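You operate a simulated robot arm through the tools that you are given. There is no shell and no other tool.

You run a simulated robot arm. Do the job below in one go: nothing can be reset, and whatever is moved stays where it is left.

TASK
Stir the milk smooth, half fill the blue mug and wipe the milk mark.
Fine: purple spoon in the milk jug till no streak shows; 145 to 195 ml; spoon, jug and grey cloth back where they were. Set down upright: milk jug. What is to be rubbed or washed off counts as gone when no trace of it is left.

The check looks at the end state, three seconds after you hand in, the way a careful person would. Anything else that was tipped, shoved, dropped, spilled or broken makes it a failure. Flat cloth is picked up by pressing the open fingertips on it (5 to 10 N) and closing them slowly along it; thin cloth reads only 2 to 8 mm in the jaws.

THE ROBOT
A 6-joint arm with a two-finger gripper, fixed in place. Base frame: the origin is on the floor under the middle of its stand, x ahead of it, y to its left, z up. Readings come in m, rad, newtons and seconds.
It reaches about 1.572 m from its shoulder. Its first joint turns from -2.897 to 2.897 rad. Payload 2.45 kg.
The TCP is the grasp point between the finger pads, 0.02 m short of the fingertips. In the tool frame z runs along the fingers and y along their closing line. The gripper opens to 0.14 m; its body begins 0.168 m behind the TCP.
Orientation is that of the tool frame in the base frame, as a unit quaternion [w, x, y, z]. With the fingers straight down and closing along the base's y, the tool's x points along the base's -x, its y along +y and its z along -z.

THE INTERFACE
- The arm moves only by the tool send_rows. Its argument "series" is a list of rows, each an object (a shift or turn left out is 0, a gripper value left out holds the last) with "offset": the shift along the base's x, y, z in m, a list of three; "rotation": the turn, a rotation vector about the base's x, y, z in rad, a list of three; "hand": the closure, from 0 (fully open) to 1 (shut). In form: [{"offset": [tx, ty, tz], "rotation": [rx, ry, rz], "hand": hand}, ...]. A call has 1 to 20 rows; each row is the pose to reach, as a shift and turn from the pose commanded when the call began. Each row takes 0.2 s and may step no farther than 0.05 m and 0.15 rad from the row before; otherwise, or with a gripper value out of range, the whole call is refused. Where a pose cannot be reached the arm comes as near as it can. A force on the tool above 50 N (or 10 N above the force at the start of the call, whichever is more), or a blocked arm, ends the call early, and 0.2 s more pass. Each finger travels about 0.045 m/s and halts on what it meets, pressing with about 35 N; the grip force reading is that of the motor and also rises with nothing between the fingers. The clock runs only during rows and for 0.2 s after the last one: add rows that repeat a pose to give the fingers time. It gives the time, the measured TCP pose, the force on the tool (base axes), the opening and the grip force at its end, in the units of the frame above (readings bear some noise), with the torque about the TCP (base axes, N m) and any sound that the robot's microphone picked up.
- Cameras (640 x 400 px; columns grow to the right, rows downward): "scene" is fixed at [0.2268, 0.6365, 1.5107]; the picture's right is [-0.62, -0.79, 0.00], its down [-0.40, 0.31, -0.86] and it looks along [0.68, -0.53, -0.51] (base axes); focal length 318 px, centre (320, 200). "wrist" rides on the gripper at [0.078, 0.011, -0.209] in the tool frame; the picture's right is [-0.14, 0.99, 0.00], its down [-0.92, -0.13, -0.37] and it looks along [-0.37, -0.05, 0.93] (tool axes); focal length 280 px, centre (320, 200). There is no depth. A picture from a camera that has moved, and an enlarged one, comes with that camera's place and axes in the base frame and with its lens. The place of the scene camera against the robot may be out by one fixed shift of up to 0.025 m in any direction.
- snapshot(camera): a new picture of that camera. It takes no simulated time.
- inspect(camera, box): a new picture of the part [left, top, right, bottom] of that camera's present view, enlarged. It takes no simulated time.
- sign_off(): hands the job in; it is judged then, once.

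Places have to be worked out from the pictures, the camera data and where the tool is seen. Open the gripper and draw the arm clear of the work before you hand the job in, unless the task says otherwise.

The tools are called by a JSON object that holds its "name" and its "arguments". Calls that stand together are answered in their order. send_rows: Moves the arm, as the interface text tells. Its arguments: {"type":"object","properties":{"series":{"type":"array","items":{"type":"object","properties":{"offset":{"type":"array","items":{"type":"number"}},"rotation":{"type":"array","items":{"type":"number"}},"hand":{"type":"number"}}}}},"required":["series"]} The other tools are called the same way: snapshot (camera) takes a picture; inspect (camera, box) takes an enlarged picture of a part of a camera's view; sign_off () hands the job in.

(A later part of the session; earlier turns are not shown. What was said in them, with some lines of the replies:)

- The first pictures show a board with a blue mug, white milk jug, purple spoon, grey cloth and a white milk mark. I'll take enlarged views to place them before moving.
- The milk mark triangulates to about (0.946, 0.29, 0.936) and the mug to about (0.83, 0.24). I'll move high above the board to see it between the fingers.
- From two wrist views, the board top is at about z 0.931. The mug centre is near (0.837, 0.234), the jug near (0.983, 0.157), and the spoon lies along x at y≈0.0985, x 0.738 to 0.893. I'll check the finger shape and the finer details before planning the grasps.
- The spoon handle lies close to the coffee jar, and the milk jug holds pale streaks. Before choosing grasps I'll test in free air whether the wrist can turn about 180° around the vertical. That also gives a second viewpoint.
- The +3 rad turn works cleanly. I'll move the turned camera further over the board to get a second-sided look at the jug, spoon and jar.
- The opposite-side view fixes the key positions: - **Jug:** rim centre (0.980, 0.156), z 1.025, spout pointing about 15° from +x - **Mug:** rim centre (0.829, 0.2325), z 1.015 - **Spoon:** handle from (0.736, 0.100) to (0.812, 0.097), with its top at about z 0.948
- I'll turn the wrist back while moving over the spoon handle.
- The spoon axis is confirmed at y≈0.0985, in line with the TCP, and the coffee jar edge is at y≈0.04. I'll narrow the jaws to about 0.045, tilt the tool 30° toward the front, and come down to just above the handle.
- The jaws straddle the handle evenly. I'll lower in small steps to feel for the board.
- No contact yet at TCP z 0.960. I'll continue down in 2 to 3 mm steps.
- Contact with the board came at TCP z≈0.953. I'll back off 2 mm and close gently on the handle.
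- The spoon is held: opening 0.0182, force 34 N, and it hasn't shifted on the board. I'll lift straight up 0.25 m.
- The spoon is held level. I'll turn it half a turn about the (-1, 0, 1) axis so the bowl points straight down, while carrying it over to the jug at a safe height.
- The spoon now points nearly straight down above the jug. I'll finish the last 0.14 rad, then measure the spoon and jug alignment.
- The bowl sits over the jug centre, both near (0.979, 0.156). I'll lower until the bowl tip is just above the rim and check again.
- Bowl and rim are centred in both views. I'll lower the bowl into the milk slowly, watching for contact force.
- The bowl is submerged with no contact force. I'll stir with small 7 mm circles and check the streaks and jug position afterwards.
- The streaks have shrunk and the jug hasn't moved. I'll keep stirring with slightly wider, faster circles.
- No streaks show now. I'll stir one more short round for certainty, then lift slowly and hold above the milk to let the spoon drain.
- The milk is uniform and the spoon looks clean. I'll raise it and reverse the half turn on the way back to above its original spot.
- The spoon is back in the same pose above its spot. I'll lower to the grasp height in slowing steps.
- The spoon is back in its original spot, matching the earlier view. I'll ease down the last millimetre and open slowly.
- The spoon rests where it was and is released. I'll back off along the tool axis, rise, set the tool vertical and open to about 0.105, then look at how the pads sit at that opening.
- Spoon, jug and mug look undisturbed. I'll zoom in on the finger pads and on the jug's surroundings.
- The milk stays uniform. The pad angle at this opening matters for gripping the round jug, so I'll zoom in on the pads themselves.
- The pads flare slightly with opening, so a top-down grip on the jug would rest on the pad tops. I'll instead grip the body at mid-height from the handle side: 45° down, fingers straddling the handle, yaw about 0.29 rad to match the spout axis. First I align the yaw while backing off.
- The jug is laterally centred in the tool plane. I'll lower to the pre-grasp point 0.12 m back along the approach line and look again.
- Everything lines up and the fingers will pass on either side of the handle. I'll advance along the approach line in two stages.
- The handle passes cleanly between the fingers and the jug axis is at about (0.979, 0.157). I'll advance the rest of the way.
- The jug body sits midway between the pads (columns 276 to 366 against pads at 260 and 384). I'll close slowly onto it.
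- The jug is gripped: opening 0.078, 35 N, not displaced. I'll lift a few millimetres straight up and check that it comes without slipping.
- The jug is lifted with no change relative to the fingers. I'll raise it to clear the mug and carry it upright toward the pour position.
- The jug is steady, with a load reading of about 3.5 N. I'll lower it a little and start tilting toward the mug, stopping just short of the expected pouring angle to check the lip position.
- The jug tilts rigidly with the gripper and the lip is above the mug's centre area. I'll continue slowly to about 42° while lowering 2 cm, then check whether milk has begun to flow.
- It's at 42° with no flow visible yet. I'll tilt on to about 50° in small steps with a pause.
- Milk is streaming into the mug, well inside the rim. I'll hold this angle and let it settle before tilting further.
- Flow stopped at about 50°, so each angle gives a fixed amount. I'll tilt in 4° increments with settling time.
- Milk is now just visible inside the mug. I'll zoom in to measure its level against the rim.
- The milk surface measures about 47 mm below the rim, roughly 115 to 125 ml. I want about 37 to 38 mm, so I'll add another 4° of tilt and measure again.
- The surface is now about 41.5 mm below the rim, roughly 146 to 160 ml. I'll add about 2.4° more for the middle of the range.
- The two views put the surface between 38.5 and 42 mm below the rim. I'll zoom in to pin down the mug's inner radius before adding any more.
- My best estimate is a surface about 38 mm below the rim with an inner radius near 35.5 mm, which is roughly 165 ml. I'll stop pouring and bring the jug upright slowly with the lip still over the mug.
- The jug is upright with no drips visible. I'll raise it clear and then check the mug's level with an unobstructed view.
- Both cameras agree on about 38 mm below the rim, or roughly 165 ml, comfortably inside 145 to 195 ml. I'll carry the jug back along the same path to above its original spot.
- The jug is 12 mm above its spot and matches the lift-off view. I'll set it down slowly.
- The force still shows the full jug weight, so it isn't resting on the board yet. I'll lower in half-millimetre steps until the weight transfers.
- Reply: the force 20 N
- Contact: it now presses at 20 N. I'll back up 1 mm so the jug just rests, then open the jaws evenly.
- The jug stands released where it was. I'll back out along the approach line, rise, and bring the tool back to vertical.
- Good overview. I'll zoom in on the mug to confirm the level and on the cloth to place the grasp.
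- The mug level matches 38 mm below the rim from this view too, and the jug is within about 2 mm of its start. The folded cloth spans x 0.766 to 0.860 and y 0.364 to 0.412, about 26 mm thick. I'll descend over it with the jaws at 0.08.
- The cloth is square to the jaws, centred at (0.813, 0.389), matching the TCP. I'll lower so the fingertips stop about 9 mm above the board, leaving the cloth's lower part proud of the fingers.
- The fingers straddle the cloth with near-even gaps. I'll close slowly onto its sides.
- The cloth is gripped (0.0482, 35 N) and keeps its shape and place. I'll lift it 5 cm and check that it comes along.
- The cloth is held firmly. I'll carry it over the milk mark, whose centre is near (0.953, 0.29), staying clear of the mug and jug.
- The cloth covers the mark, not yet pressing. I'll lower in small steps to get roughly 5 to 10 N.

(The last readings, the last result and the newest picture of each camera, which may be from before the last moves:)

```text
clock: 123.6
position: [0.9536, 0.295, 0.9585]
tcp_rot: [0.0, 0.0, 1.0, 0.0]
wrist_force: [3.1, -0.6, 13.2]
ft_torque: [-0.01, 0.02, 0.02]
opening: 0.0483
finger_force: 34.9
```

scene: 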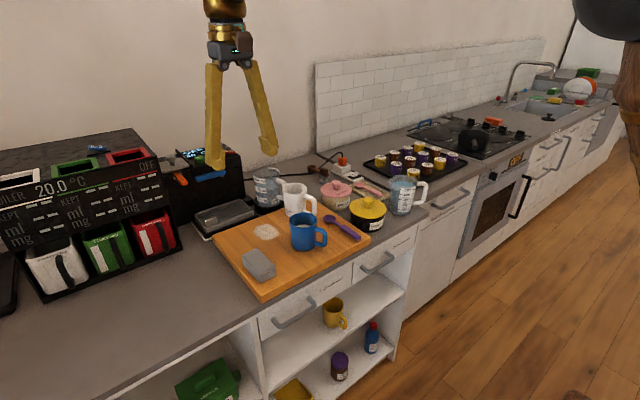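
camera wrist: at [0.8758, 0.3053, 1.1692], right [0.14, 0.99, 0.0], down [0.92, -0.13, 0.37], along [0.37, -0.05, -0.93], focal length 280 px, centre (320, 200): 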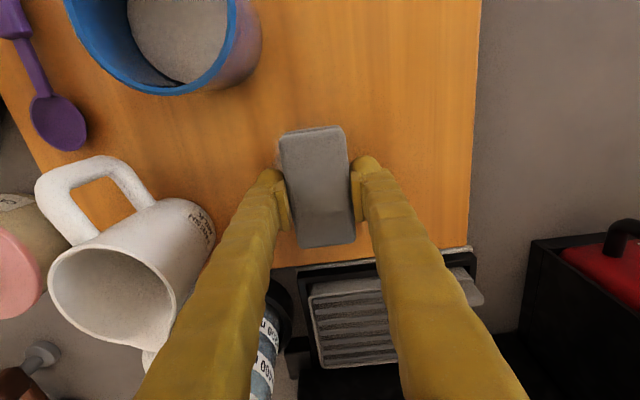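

It's pressing at about 13 N, so I'll ease off slightly. Then I'll rub across the mark in y with small x shifts, keeping the left finger clear of the jug.

{"name": "send_rows", "arguments": {"series": [{"offset": [0, 0, 0.0003]}, {"offset": [0, -0.012, 0.0003]}, {"offset": [0, -0.024, 0.0003]}, {"offset": [0, -0.012, 0.0003]}, {"offset": [0, 0, 0.0003]}, {"offset": [0, 0.012, 0.0003]}, {"offset": [0, 0.02, 0.0003]}, {"offset": [0.006, 0.012, 0.0003]}, {"offset": [0.008, 0, 0.0003]}, {"offset": [0.008, -0.012, 0.0003]}, {"offset": [0.008, -0.024, 0.0003]}, {"offset": [0.0, -0.024, 0.0003]}, {"offset": [-0.01, -0.02, 0.0003]}, {"offset": [-0.01, -0.01, 0.0003]}, {"offset": [-0.01, 0, 0.0003]}, {"offset": [-0.01, 0.012, 0.0003]}, {"offset": [-0.01, 0.02, 0.0003]}, {"offset": [0, 0.01, 0.0003]}, {"offset": [0, 0, 0.0003]}, {"offset": [0, 0, 0.0003]}]}}

{"name": "inspect", "arguments": {"camera": "scene", "box": [210, 180, 350, 280]}}

{"name": "snapshot", "arguments": {"camera": "wrist"}}

```text
clock: 127.8
position: [0.9529, 0.2947, 0.9592]
tcp_rot: [0.001, 0.0, 1.0, 0.0]
wrist_force: [2.7, 4.4, 12.6]
ft_torque: [0.07, 0.09, 0.02]
opening: 0.0483
finger_force: 34.7
```

```text
4.00 times, centred on (280, 230) of scene
camera zoom: at [0.2268, 0.6365, 1.5107], right [-0.62, -0.79, 0.0], down [-0.4, 0.31, -0.86], along [0.68, -0.53, -0.51], focal length 1270 px, centre (480, 80)
```

zoom: 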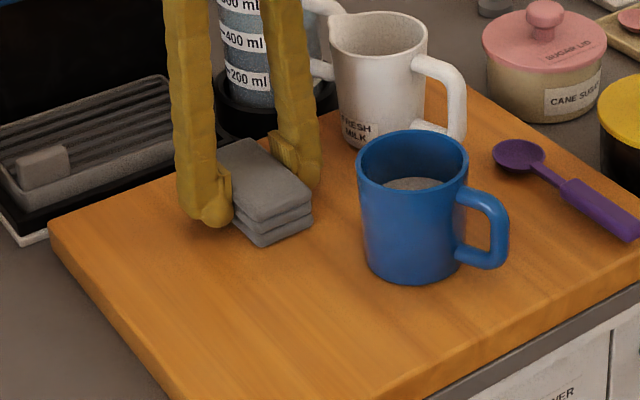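

```text
taken
camera wrist: at [0.8749, 0.3057, 1.1675], right [0.14, 0.99, 0.0], down [0.92, -0.13, 0.37], along [0.37, -0.05, -0.93], focal length 280 px, centre (320, 200)
```

wrist: 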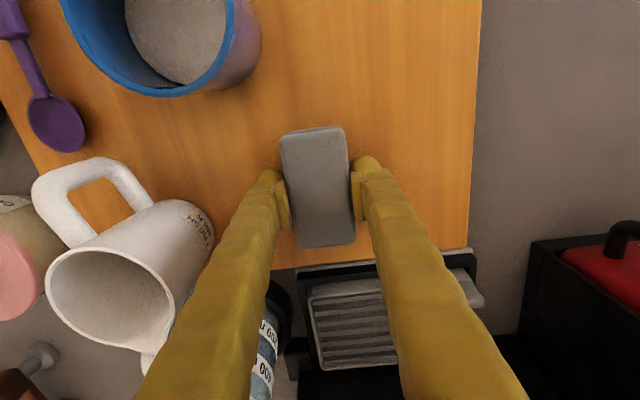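

I'll lift the cloth and slide it aside to see whether any of the mark remains.

{"name": "send_rows", "arguments": {"series": [{"offset": [0, 0, 0.02]}, {"offset": [0, 0.01, 0.05]}, {"offset": [-0.04, 0.035, 0.05]}, {"offset": [-0.08, 0.06, 0.05]}, {"offset": [-0.1, 0.0725, 0.05]}, {"offset": [-0.1, 0.0725, 0.05]}]}}

{"name": "inspect", "arguments": {"camera": "scene", "box": [210, 190, 330, 280]}}

{"name": "snapshot", "arguments": {"camera": "wrist"}}

```text
clock: 129.2
position: [0.8524, 0.3671, 1.0095]
tcp_rot: [0.0, 0.0, 1.0, 0.0]
wrist_force: [-0.1, 0.2, -0.9]
ft_torque: [-0.01, 0.01, -0.01]
opening: 0.048
finger_force: 35.2
```

```text
4.44 times, centred on (270, 235) of scene
camera zoom: at [0.2268, 0.6365, 1.5107], right [-0.62, -0.79, 0.0], down [-0.4, 0.31, -0.86], along [0.68, -0.53, -0.51], focal length 1411 px, centre (542, 44)
```

zoom: 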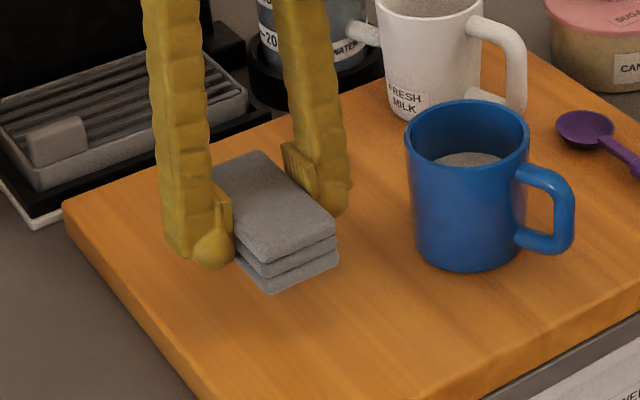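

```text
taken
camera wrist: at [0.7738, 0.377, 1.2179], right [0.14, 0.99, 0.0], down [0.92, -0.13, 0.37], along [0.37, -0.05, -0.93], focal length 280 px, centre (320, 200)
```

wrist: 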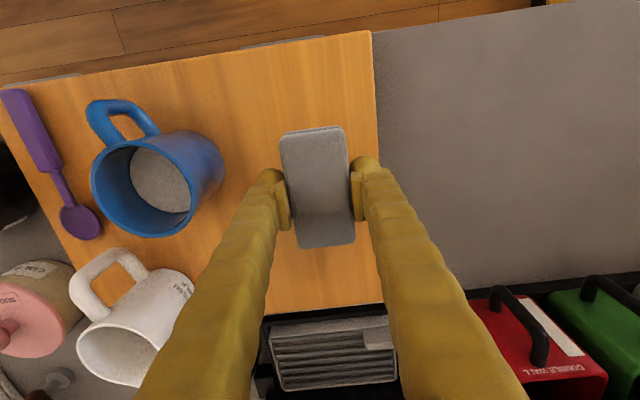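

The fingers hide the wiped area. I'll raise and shift the cloth to the left so both cameras can see it.

{"name": "send_rows", "arguments": {"series": [{"offset": [-0.01, 0.03, 0.03]}, {"offset": [-0.02, 0.06, 0.06]}, {"offset": [-0.03, 0.09, 0.09]}, {"offset": [-0.039, 0.12, 0.12]}, {"offset": [-0.039, 0.12, 0.15]}, {"offset": [-0.039, 0.12, 0.15]}]}}

{"name": "snapshot", "arguments": {"camera": "wrist"}}

{"name": "inspect", "arguments": {"camera": "scene", "box": [210, 190, 330, 280]}}

{"name": "inspect", "arguments": {"camera": "wrist", "box": [140, 140, 280, 280]}}

```text
clock: 130.6
position: [0.8164, 0.4867, 1.1592]
tcp_rot: [0.0, 0.0, 1.0, 0.0]
wrist_force: [0.1, -1.3, 0.3]
ft_torque: [0.03, 0.0, 0.0]
opening: 0.0485
finger_force: 35.0
```

```text
taken
camera wrist: at [0.7371, 0.4979, 1.3683], right [0.14, 0.99, 0.0], down [0.92, -0.13, 0.37], along [0.37, -0.05, -0.93], focal length 280 px, centre (320, 200)
```

wrist: 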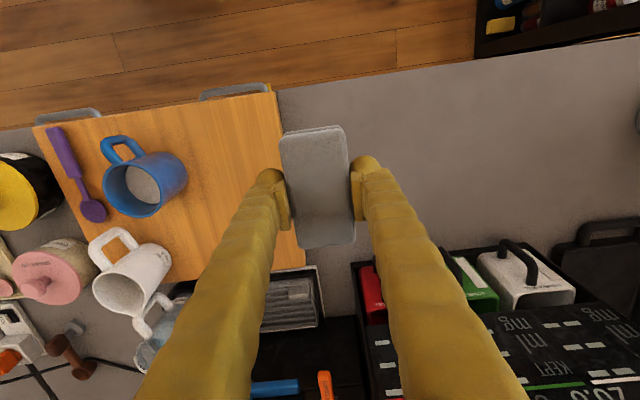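

```text
4.44 times, centred on (270, 235) of scene
camera zoom: at [0.2268, 0.6365, 1.5107], right [-0.62, -0.79, 0.0], down [-0.4, 0.31, -0.86], along [0.68, -0.53, -0.51], focal length 1411 px, centre (542, 44)
```

zoom: 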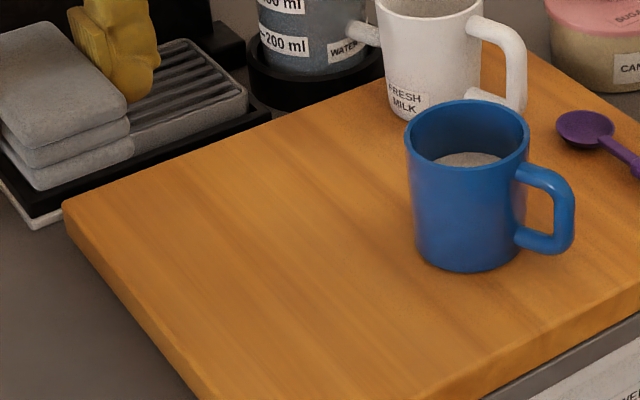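

```text
2.86 times, centred on (210, 210) of wrist
camera zoom: at [0.7371, 0.4979, 1.3683], right [0.14, 0.99, 0.0], down [0.92, -0.13, 0.37], along [0.37, -0.05, -0.93], focal length 801 px, centre (634, 171)
```

zoom: 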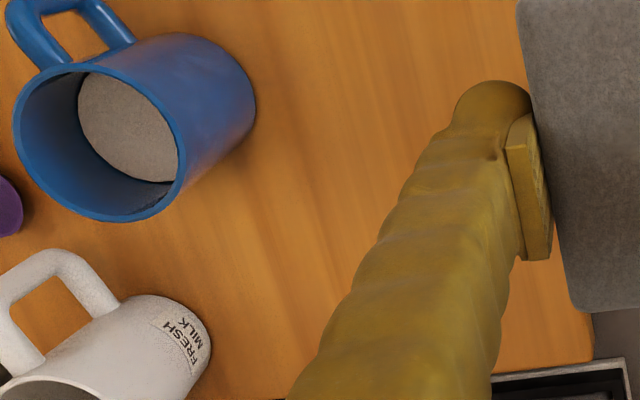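

The mark looks gone. I'll zoom right into the former mark area for any faint trace.

{"name": "inspect", "arguments": {"camera": "scene", "box": [235, 210, 295, 250]}}

{"name": "inspect", "arguments": {"camera": "wrist", "box": [180, 170, 240, 230]}}

```text
10.00 times, centred on (265, 230) of scene
camera zoom: at [0.2268, 0.6365, 1.5107], right [-0.62, -0.79, 0.0], down [-0.4, 0.31, -0.86], along [0.68, -0.53, -0.51], focal length 3175 px, centre (870, -100)
```

zoom: 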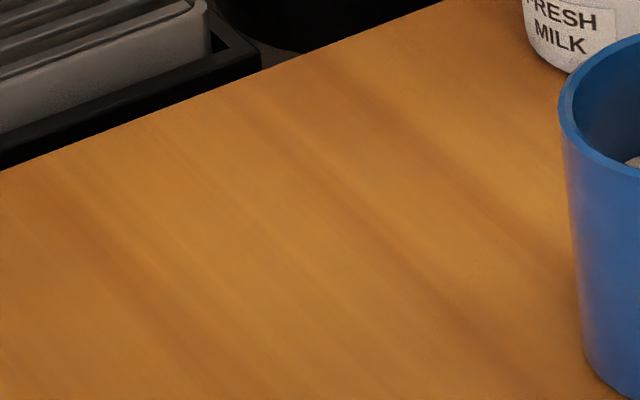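

```text
6.67 times, centred on (210, 200) of wrist
camera zoom: at [0.7371, 0.4979, 1.3683], right [0.14, 0.99, 0.0], down [0.92, -0.13, 0.37], along [0.37, -0.05, -0.93], focal length 1869 px, centre (1053, 200)
```

zoom: 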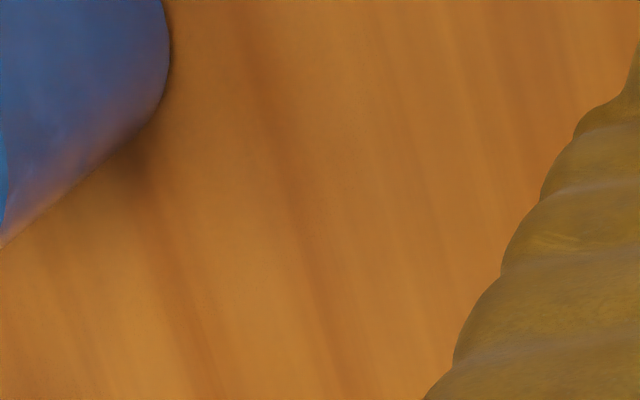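

No trace is visible. I'll do one more short wiping pass over the same area to be certain, then put the cloth back.

{"name": "send_rows", "arguments": {"series": [{"offset": [0.028, -0.0385, 0]}, {"offset": [0.056, -0.077, 0]}, {"offset": [0.084, -0.1155, 0]}, {"offset": [0.112, -0.154, 0]}, {"offset": [0.139, -0.1925, 0]}, {"offset": [0.139, -0.1925, -0.045]}, {"offset": [0.139, -0.1925, -0.09]}, {"offset": [0.139, -0.1925, -0.135]}, {"offset": [0.139, -0.1925, -0.17]}, {"offset": [0.139, -0.1925, -0.19]}, {"offset": [0.139, -0.1925, -0.198]}, {"offset": [0.139, -0.1925, -0.1995]}, {"offset": [0.139, -0.1925, -0.1995]}]}}

{"name": "send_rows", "arguments": {"series": [{"offset": [0, 0, -0.0004]}, {"offset": [0, -0.012, -0.0004]}, {"offset": [0, -0.024, -0.0004]}, {"offset": [0, -0.012, -0.0004]}, {"offset": [0, 0, -0.0004]}, {"offset": [0, 0.012, -0.0004]}, {"offset": [0, 0.022, -0.0004]}, {"offset": [0.006, 0.012, -0.0004]}, {"offset": [0.008, 0, -0.0004]}, {"offset": [0.008, -0.012, -0.0004]}, {"offset": [0.008, -0.024, -0.0004]}, {"offset": [0.0, -0.024, -0.0004]}, {"offset": [-0.01, -0.022, -0.0004]}, {"offset": [-0.01, -0.01, -0.0004]}, {"offset": [-0.01, 0, -0.0004]}, {"offset": [-0.01, 0.012, -0.0004]}, {"offset": [-0.01, 0.022, -0.0004]}, {"offset": [0, 0.01, -0.0004]}, {"offset": [0, 0, -0.0004]}, {"offset": [0, 0, -0.0004]}]}}

{"name": "snapshot", "arguments": {"camera": "wrist"}}

```text
clock: 133.4
position: [0.9548, 0.2944, 0.9591]
tcp_rot: [0.0, 0.0, 1.0, 0.001]
wrist_force: [-0.2, 0.7, 0.6]
ft_torque: [-0.01, 0.0, 0.0]
opening: 0.0485
finger_force: 34.9
```

```text
clock: 137.6
position: [0.9537, 0.2958, 0.9582]
tcp_rot: [0.0, 0.0, 1.0, 0.0]
wrist_force: [0.3, -0.3, -0.1]
ft_torque: [0.04, -0.02, -0.02]
opening: 0.0482
finger_force: 35.1
```

```text
taken
camera wrist: at [0.875, 0.3054, 1.1682], right [0.14, 0.99, 0.0], down [0.92, -0.13, 0.37], along [0.37, -0.05, -0.93], focal length 280 px, centre (320, 200)
```

wrist: 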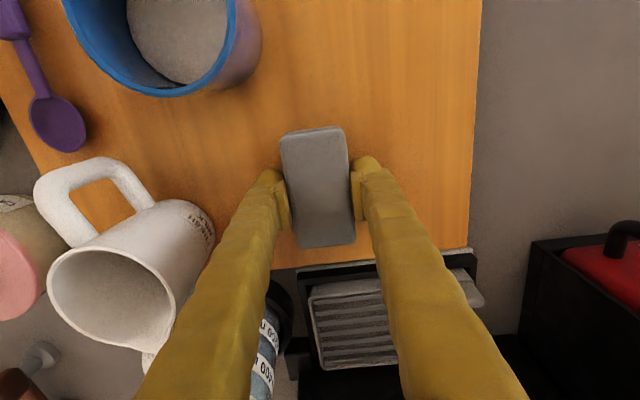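

This pass barely touched (0 N) because the cloth has settled slightly in the grip. I'll press about 1 mm lower and repeat the rub.

{"name": "send_rows", "arguments": {"series": [{"offset": [0, 0, -0.0005]}, {"offset": [0, 0, -0.0008]}, {"offset": [0, 0, -0.0008]}]}}

{"name": "send_rows", "arguments": {"series": [{"offset": [0, 0, 0]}, {"offset": [0, -0.012, 0]}, {"offset": [0, -0.024, 0]}, {"offset": [0, -0.012, 0]}, {"offset": [0, 0, 0]}, {"offset": [0, 0.012, 0]}, {"offset": [0, 0.022, 0]}, {"offset": [0.006, 0.012, 0]}, {"offset": [0.008, 0, 0]}, {"offset": [0.008, -0.012, 0]}, {"offset": [0.008, -0.024, 0]}, {"offset": [0.0, -0.024, 0]}, {"offset": [-0.01, -0.022, 0]}, {"offset": [-0.01, -0.01, 0]}, {"offset": [-0.01, 0, 0]}, {"offset": [-0.01, 0.012, 0]}, {"offset": [-0.01, 0.022, 0]}, {"offset": [0, 0.01, 0]}, {"offset": [0, 0, 0]}, {"offset": [0, 0, 0]}]}}

```text
clock: 138.4
position: [0.9532, 0.2964, 0.9585]
tcp_rot: [0.001, 0.0, 1.0, 0.0]
wrist_force: [1.4, -2.1, 8.5]
ft_torque: [-0.04, 0.05, -0.01]
opening: 0.0482
finger_force: 34.7
```

```text
clock: 142.6
position: [0.954, 0.2946, 0.9586]
tcp_rot: [0.001, 0.0, 1.0, 0.0]
wrist_force: [2.6, 2.3, 6.3]
ft_torque: [0.04, -0.05, 0.0]
opening: 0.0482
finger_force: 34.9
```

That pass pressed at 6 to 8 N. Now I'll lift the cloth and carry it back over its original place.

{"name": "send_rows", "arguments": {"series": [{"offset": [0, 0, 0.02]}, {"offset": [0, 0, 0.05]}, {"offset": [-0.02, 0.0135, 0.05]}, {"offset": [-0.055, 0.037, 0.05]}, {"offset": [-0.09, 0.06, 0.05]}, {"offset": [-0.12, 0.08, 0.05]}, {"offset": [-0.1397, 0.0925, 0.05]}, {"offset": [-0.1397, 0.0925, 0.05]}, {"offset": [-0.1397, 0.0925, 0.03]}, {"offset": [-0.1397, 0.0925, 0.015]}, {"offset": [-0.1397, 0.0925, 0.006]}, {"offset": [-0.1397, 0.0925, 0.002]}, {"offset": [-0.1397, 0.0925, 0.001]}, {"offset": [-0.1397, 0.0925, 0.001]}]}}

{"name": "inspect", "arguments": {"camera": "scene", "box": [210, 210, 330, 300]}}

{"name": "snapshot", "arguments": {"camera": "wrist"}}

```text
clock: 145.6
position: [0.8138, 0.3897, 0.9605]
tcp_rot: [-0.001, 0.0, 1.0, 0.0]
wrist_force: [0.6, -0.5, -0.8]
ft_torque: [0.01, -0.02, 0.01]
opening: 0.0486
finger_force: 34.9
```

```text
4.44 times, centred on (270, 255) of scene
camera zoom: at [0.2268, 0.6365, 1.5107], right [-0.62, -0.79, 0.0], down [-0.4, 0.31, -0.86], along [0.68, -0.53, -0.51], focal length 1411 px, centre (542, -44)
```

zoom: 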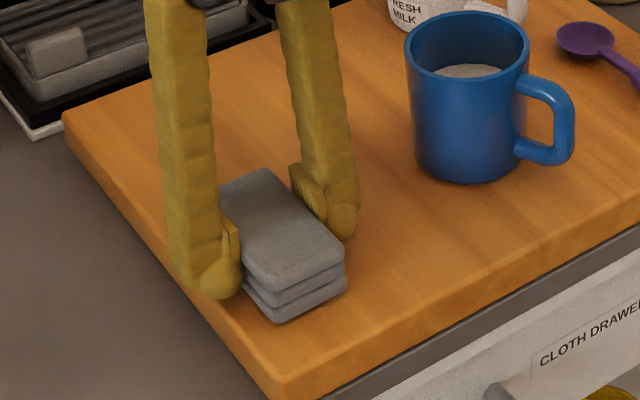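

```text
taken
camera wrist: at [0.735, 0.3987, 1.1688], right [0.14, 0.99, 0.0], down [0.92, -0.13, 0.37], along [0.37, -0.05, -0.93], focal length 280 px, centre (320, 200)
```

wrist: 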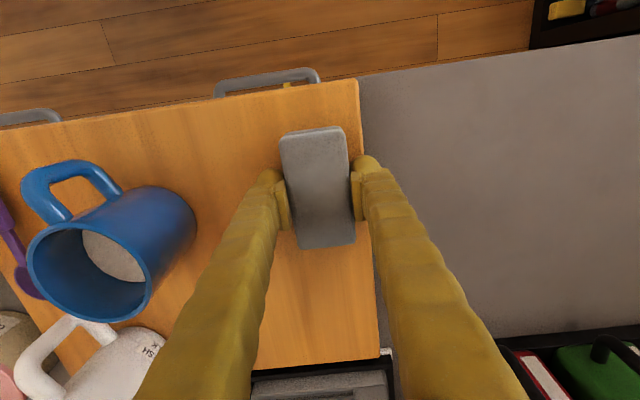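

The cloth is back at its spot, about 1 mm above the board, and matches the earlier view. I'll lower it to touch and open the fingers slowly.

{"name": "send_rows", "arguments": {"series": [{"offset": [0, 0, -0.0005]}, {"offset": [0, 0, -0.001]}, {"offset": [0, 0, -0.0013]}, {"offset": [0, 0, -0.0013]}]}}

{"name": "send_rows", "arguments": {"series": [{"hand": 0.65}, {"hand": 0.62}, {"hand": 0.58}, {"hand": 0.53}, {"hand": 0.48}, {"hand": 0.43}, {"hand": 0.43}, {"hand": 0.43}]}}

{"name": "snapshot", "arguments": {"camera": "wrist"}}

{"name": "inspect", "arguments": {"camera": "scene", "box": [210, 210, 330, 300]}}

```text
clock: 146.6
position: [0.8126, 0.3863, 0.9582]
tcp_rot: [0.0, 0.0, 1.0, 0.001]
wrist_force: [-0.2, -0.5, -0.2]
ft_torque: [0.01, -0.03, 0.04]
opening: 0.0483
finger_force: 34.7
```

```text
clock: 148.4
position: [0.8132, 0.3876, 0.9581]
tcp_rot: [0.001, 0.0, 1.0, -0.001]
wrist_force: [-1.0, 0.1, -0.7]
ft_torque: [0.01, 0.01, 0.01]
opening: 0.0797
finger_force: 0.0
```

```text
taken
camera wrist: at [0.735, 0.3978, 1.1673], right [0.14, 0.99, 0.0], down [0.92, -0.13, 0.37], along [0.37, -0.05, -0.93], focal length 280 px, centre (320, 200)
```

wrist: 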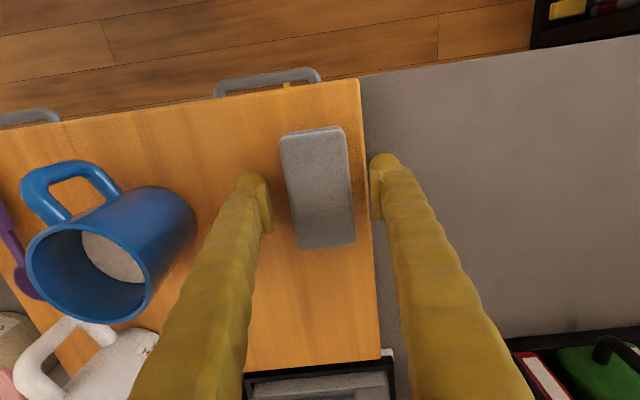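

```text
4.44 times, centred on (270, 255) of scene
camera zoom: at [0.2268, 0.6365, 1.5107], right [-0.62, -0.79, 0.0], down [-0.4, 0.31, -0.86], along [0.68, -0.53, -0.51], focal length 1411 px, centre (542, -44)
```

zoom: 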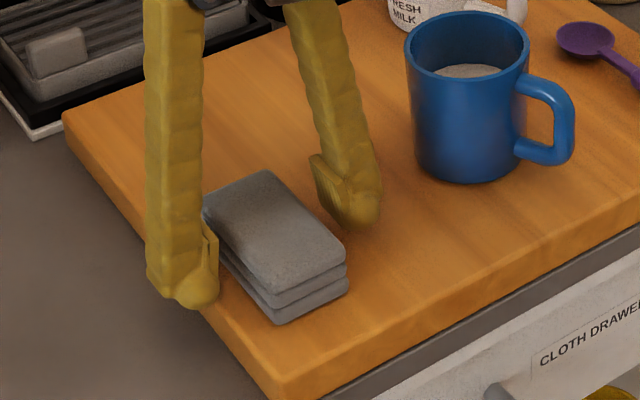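

The cloth is released in place. I'll raise straight up, open fully and draw the arm back to its starting area, then check everything.

{"name": "send_rows", "arguments": {"series": [{"offset": [0, 0, 0.03]}, {"offset": [0, 0, 0.07]}, {"offset": [0, 0, 0.115]}, {"offset": [0, 0, 0.16]}, {"offset": [0, 0, 0.205]}, {"offset": [0, 0, 0.25], "hand": 0.0}, {"offset": [0, 0, 0.295], "hand": 0.0}, {"offset": [-0.04, 0, 0.324], "hand": 0.0}, {"offset": [-0.08, 0, 0.324], "hand": 0.0}, {"offset": [-0.107, -0.005, 0.324], "hand": 0.0}, {"offset": [-0.107, -0.005, 0.324], "hand": 0.0}, {"offset": [-0.107, -0.005, 0.324], "hand": 0.0}]}}

{"name": "snapshot", "arguments": {"camera": "scene"}}

{"name": "snapshot", "arguments": {"camera": "wrist"}}

{"name": "inspect", "arguments": {"camera": "scene", "box": [200, 150, 440, 300]}}

{"name": "inspect", "arguments": {"camera": "wrist", "box": [80, 120, 400, 360]}}

```text
clock: 151.0
position: [0.7068, 0.3827, 1.2802]
tcp_rot: [-0.001, 0.001, 1.0, 0.001]
wrist_force: [-0.4, 0.2, 0.0]
ft_torque: [0.02, 0.01, -0.01]
opening: 0.1398
finger_force: 0.1
```

```text
taken
```

scene: 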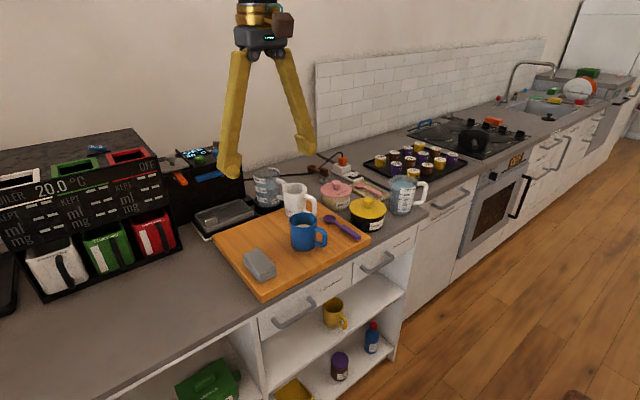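

```text
taken
camera wrist: at [0.629, 0.3936, 1.4897], right [0.14, 0.99, 0.0], down [0.92, -0.13, 0.37], along [0.37, -0.05, -0.93], focal length 280 px, centre (320, 200)
```

wrist: 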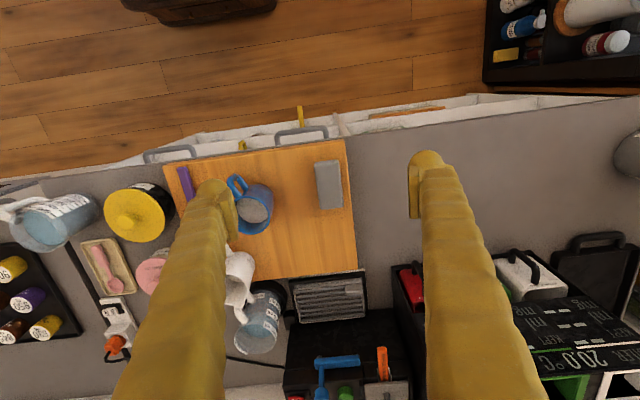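

```text
2.67 times, centred on (320, 225) of scene
camera zoom: at [0.2268, 0.6365, 1.5107], right [-0.62, -0.79, 0.0], down [-0.4, 0.31, -0.86], along [0.68, -0.53, -0.51], focal length 847 px, centre (320, 133)
```

zoom: 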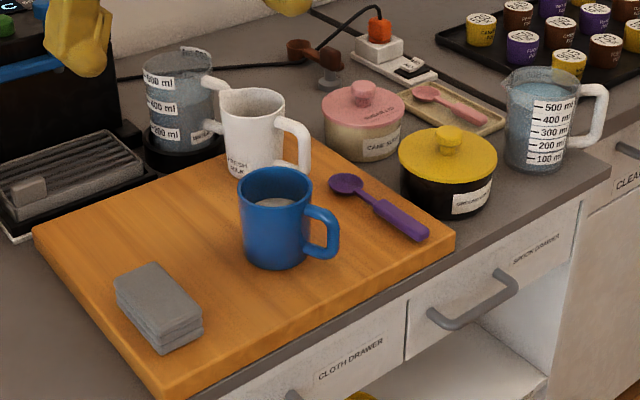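

```text
1.67 times, centred on (240, 240) of wrist
camera zoom: at [0.629, 0.3936, 1.4897], right [0.14, 0.99, 0.0], down [0.92, -0.13, 0.37], along [0.37, -0.05, -0.93], focal length 467 px, centre (453, 133)
```

zoom: 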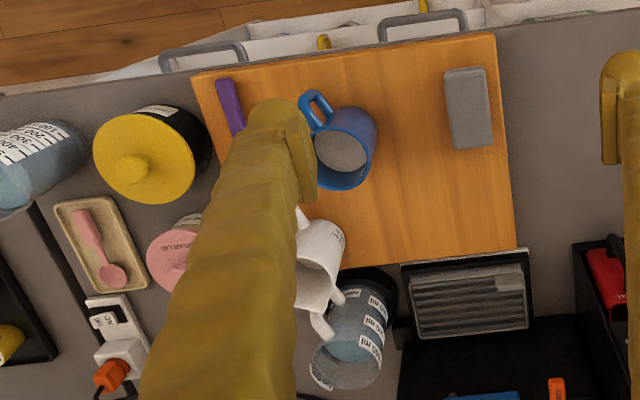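

Final views show:
- **Board:** the milk mark is gone.
- **Returned items:** spoon, jug (upright) and cloth are back in place.
- **Mug:** about half full, roughly 165 ml by my estimate.
- **Arm:** open and clear of the work, with nothing else moved.

I'm handing in the job.

{"name": "sign_off", "arguments": {}}

```text
The job is handed in.
```

The job is handed in: the milk is stirred smooth, the blue mug is about half full, and the milk mark is wiped off. I haven't seen the check's result.

- **Milk:** I stirred it with the purple spoon until no streaks showed in either camera, then put the spoon back where it was.
- **Mug:** It holds about 165 ml by my estimate. That comes from the surface sitting about 38 mm below the rim in both cameras. The jug's weight before and after pointed lower, to roughly 120 ml, but those readings were too noisy to rely on.
- **Jug:** It is upright and within about 2 mm of where it started.
- **Milk mark:** After the first wipe, close-up views showed no trace. I then rubbed the spot once more.
- **Cloth:** The grey cloth is back where it was.

In the final views nothing else looked moved or spilled, and the arm was open and clear of the work.
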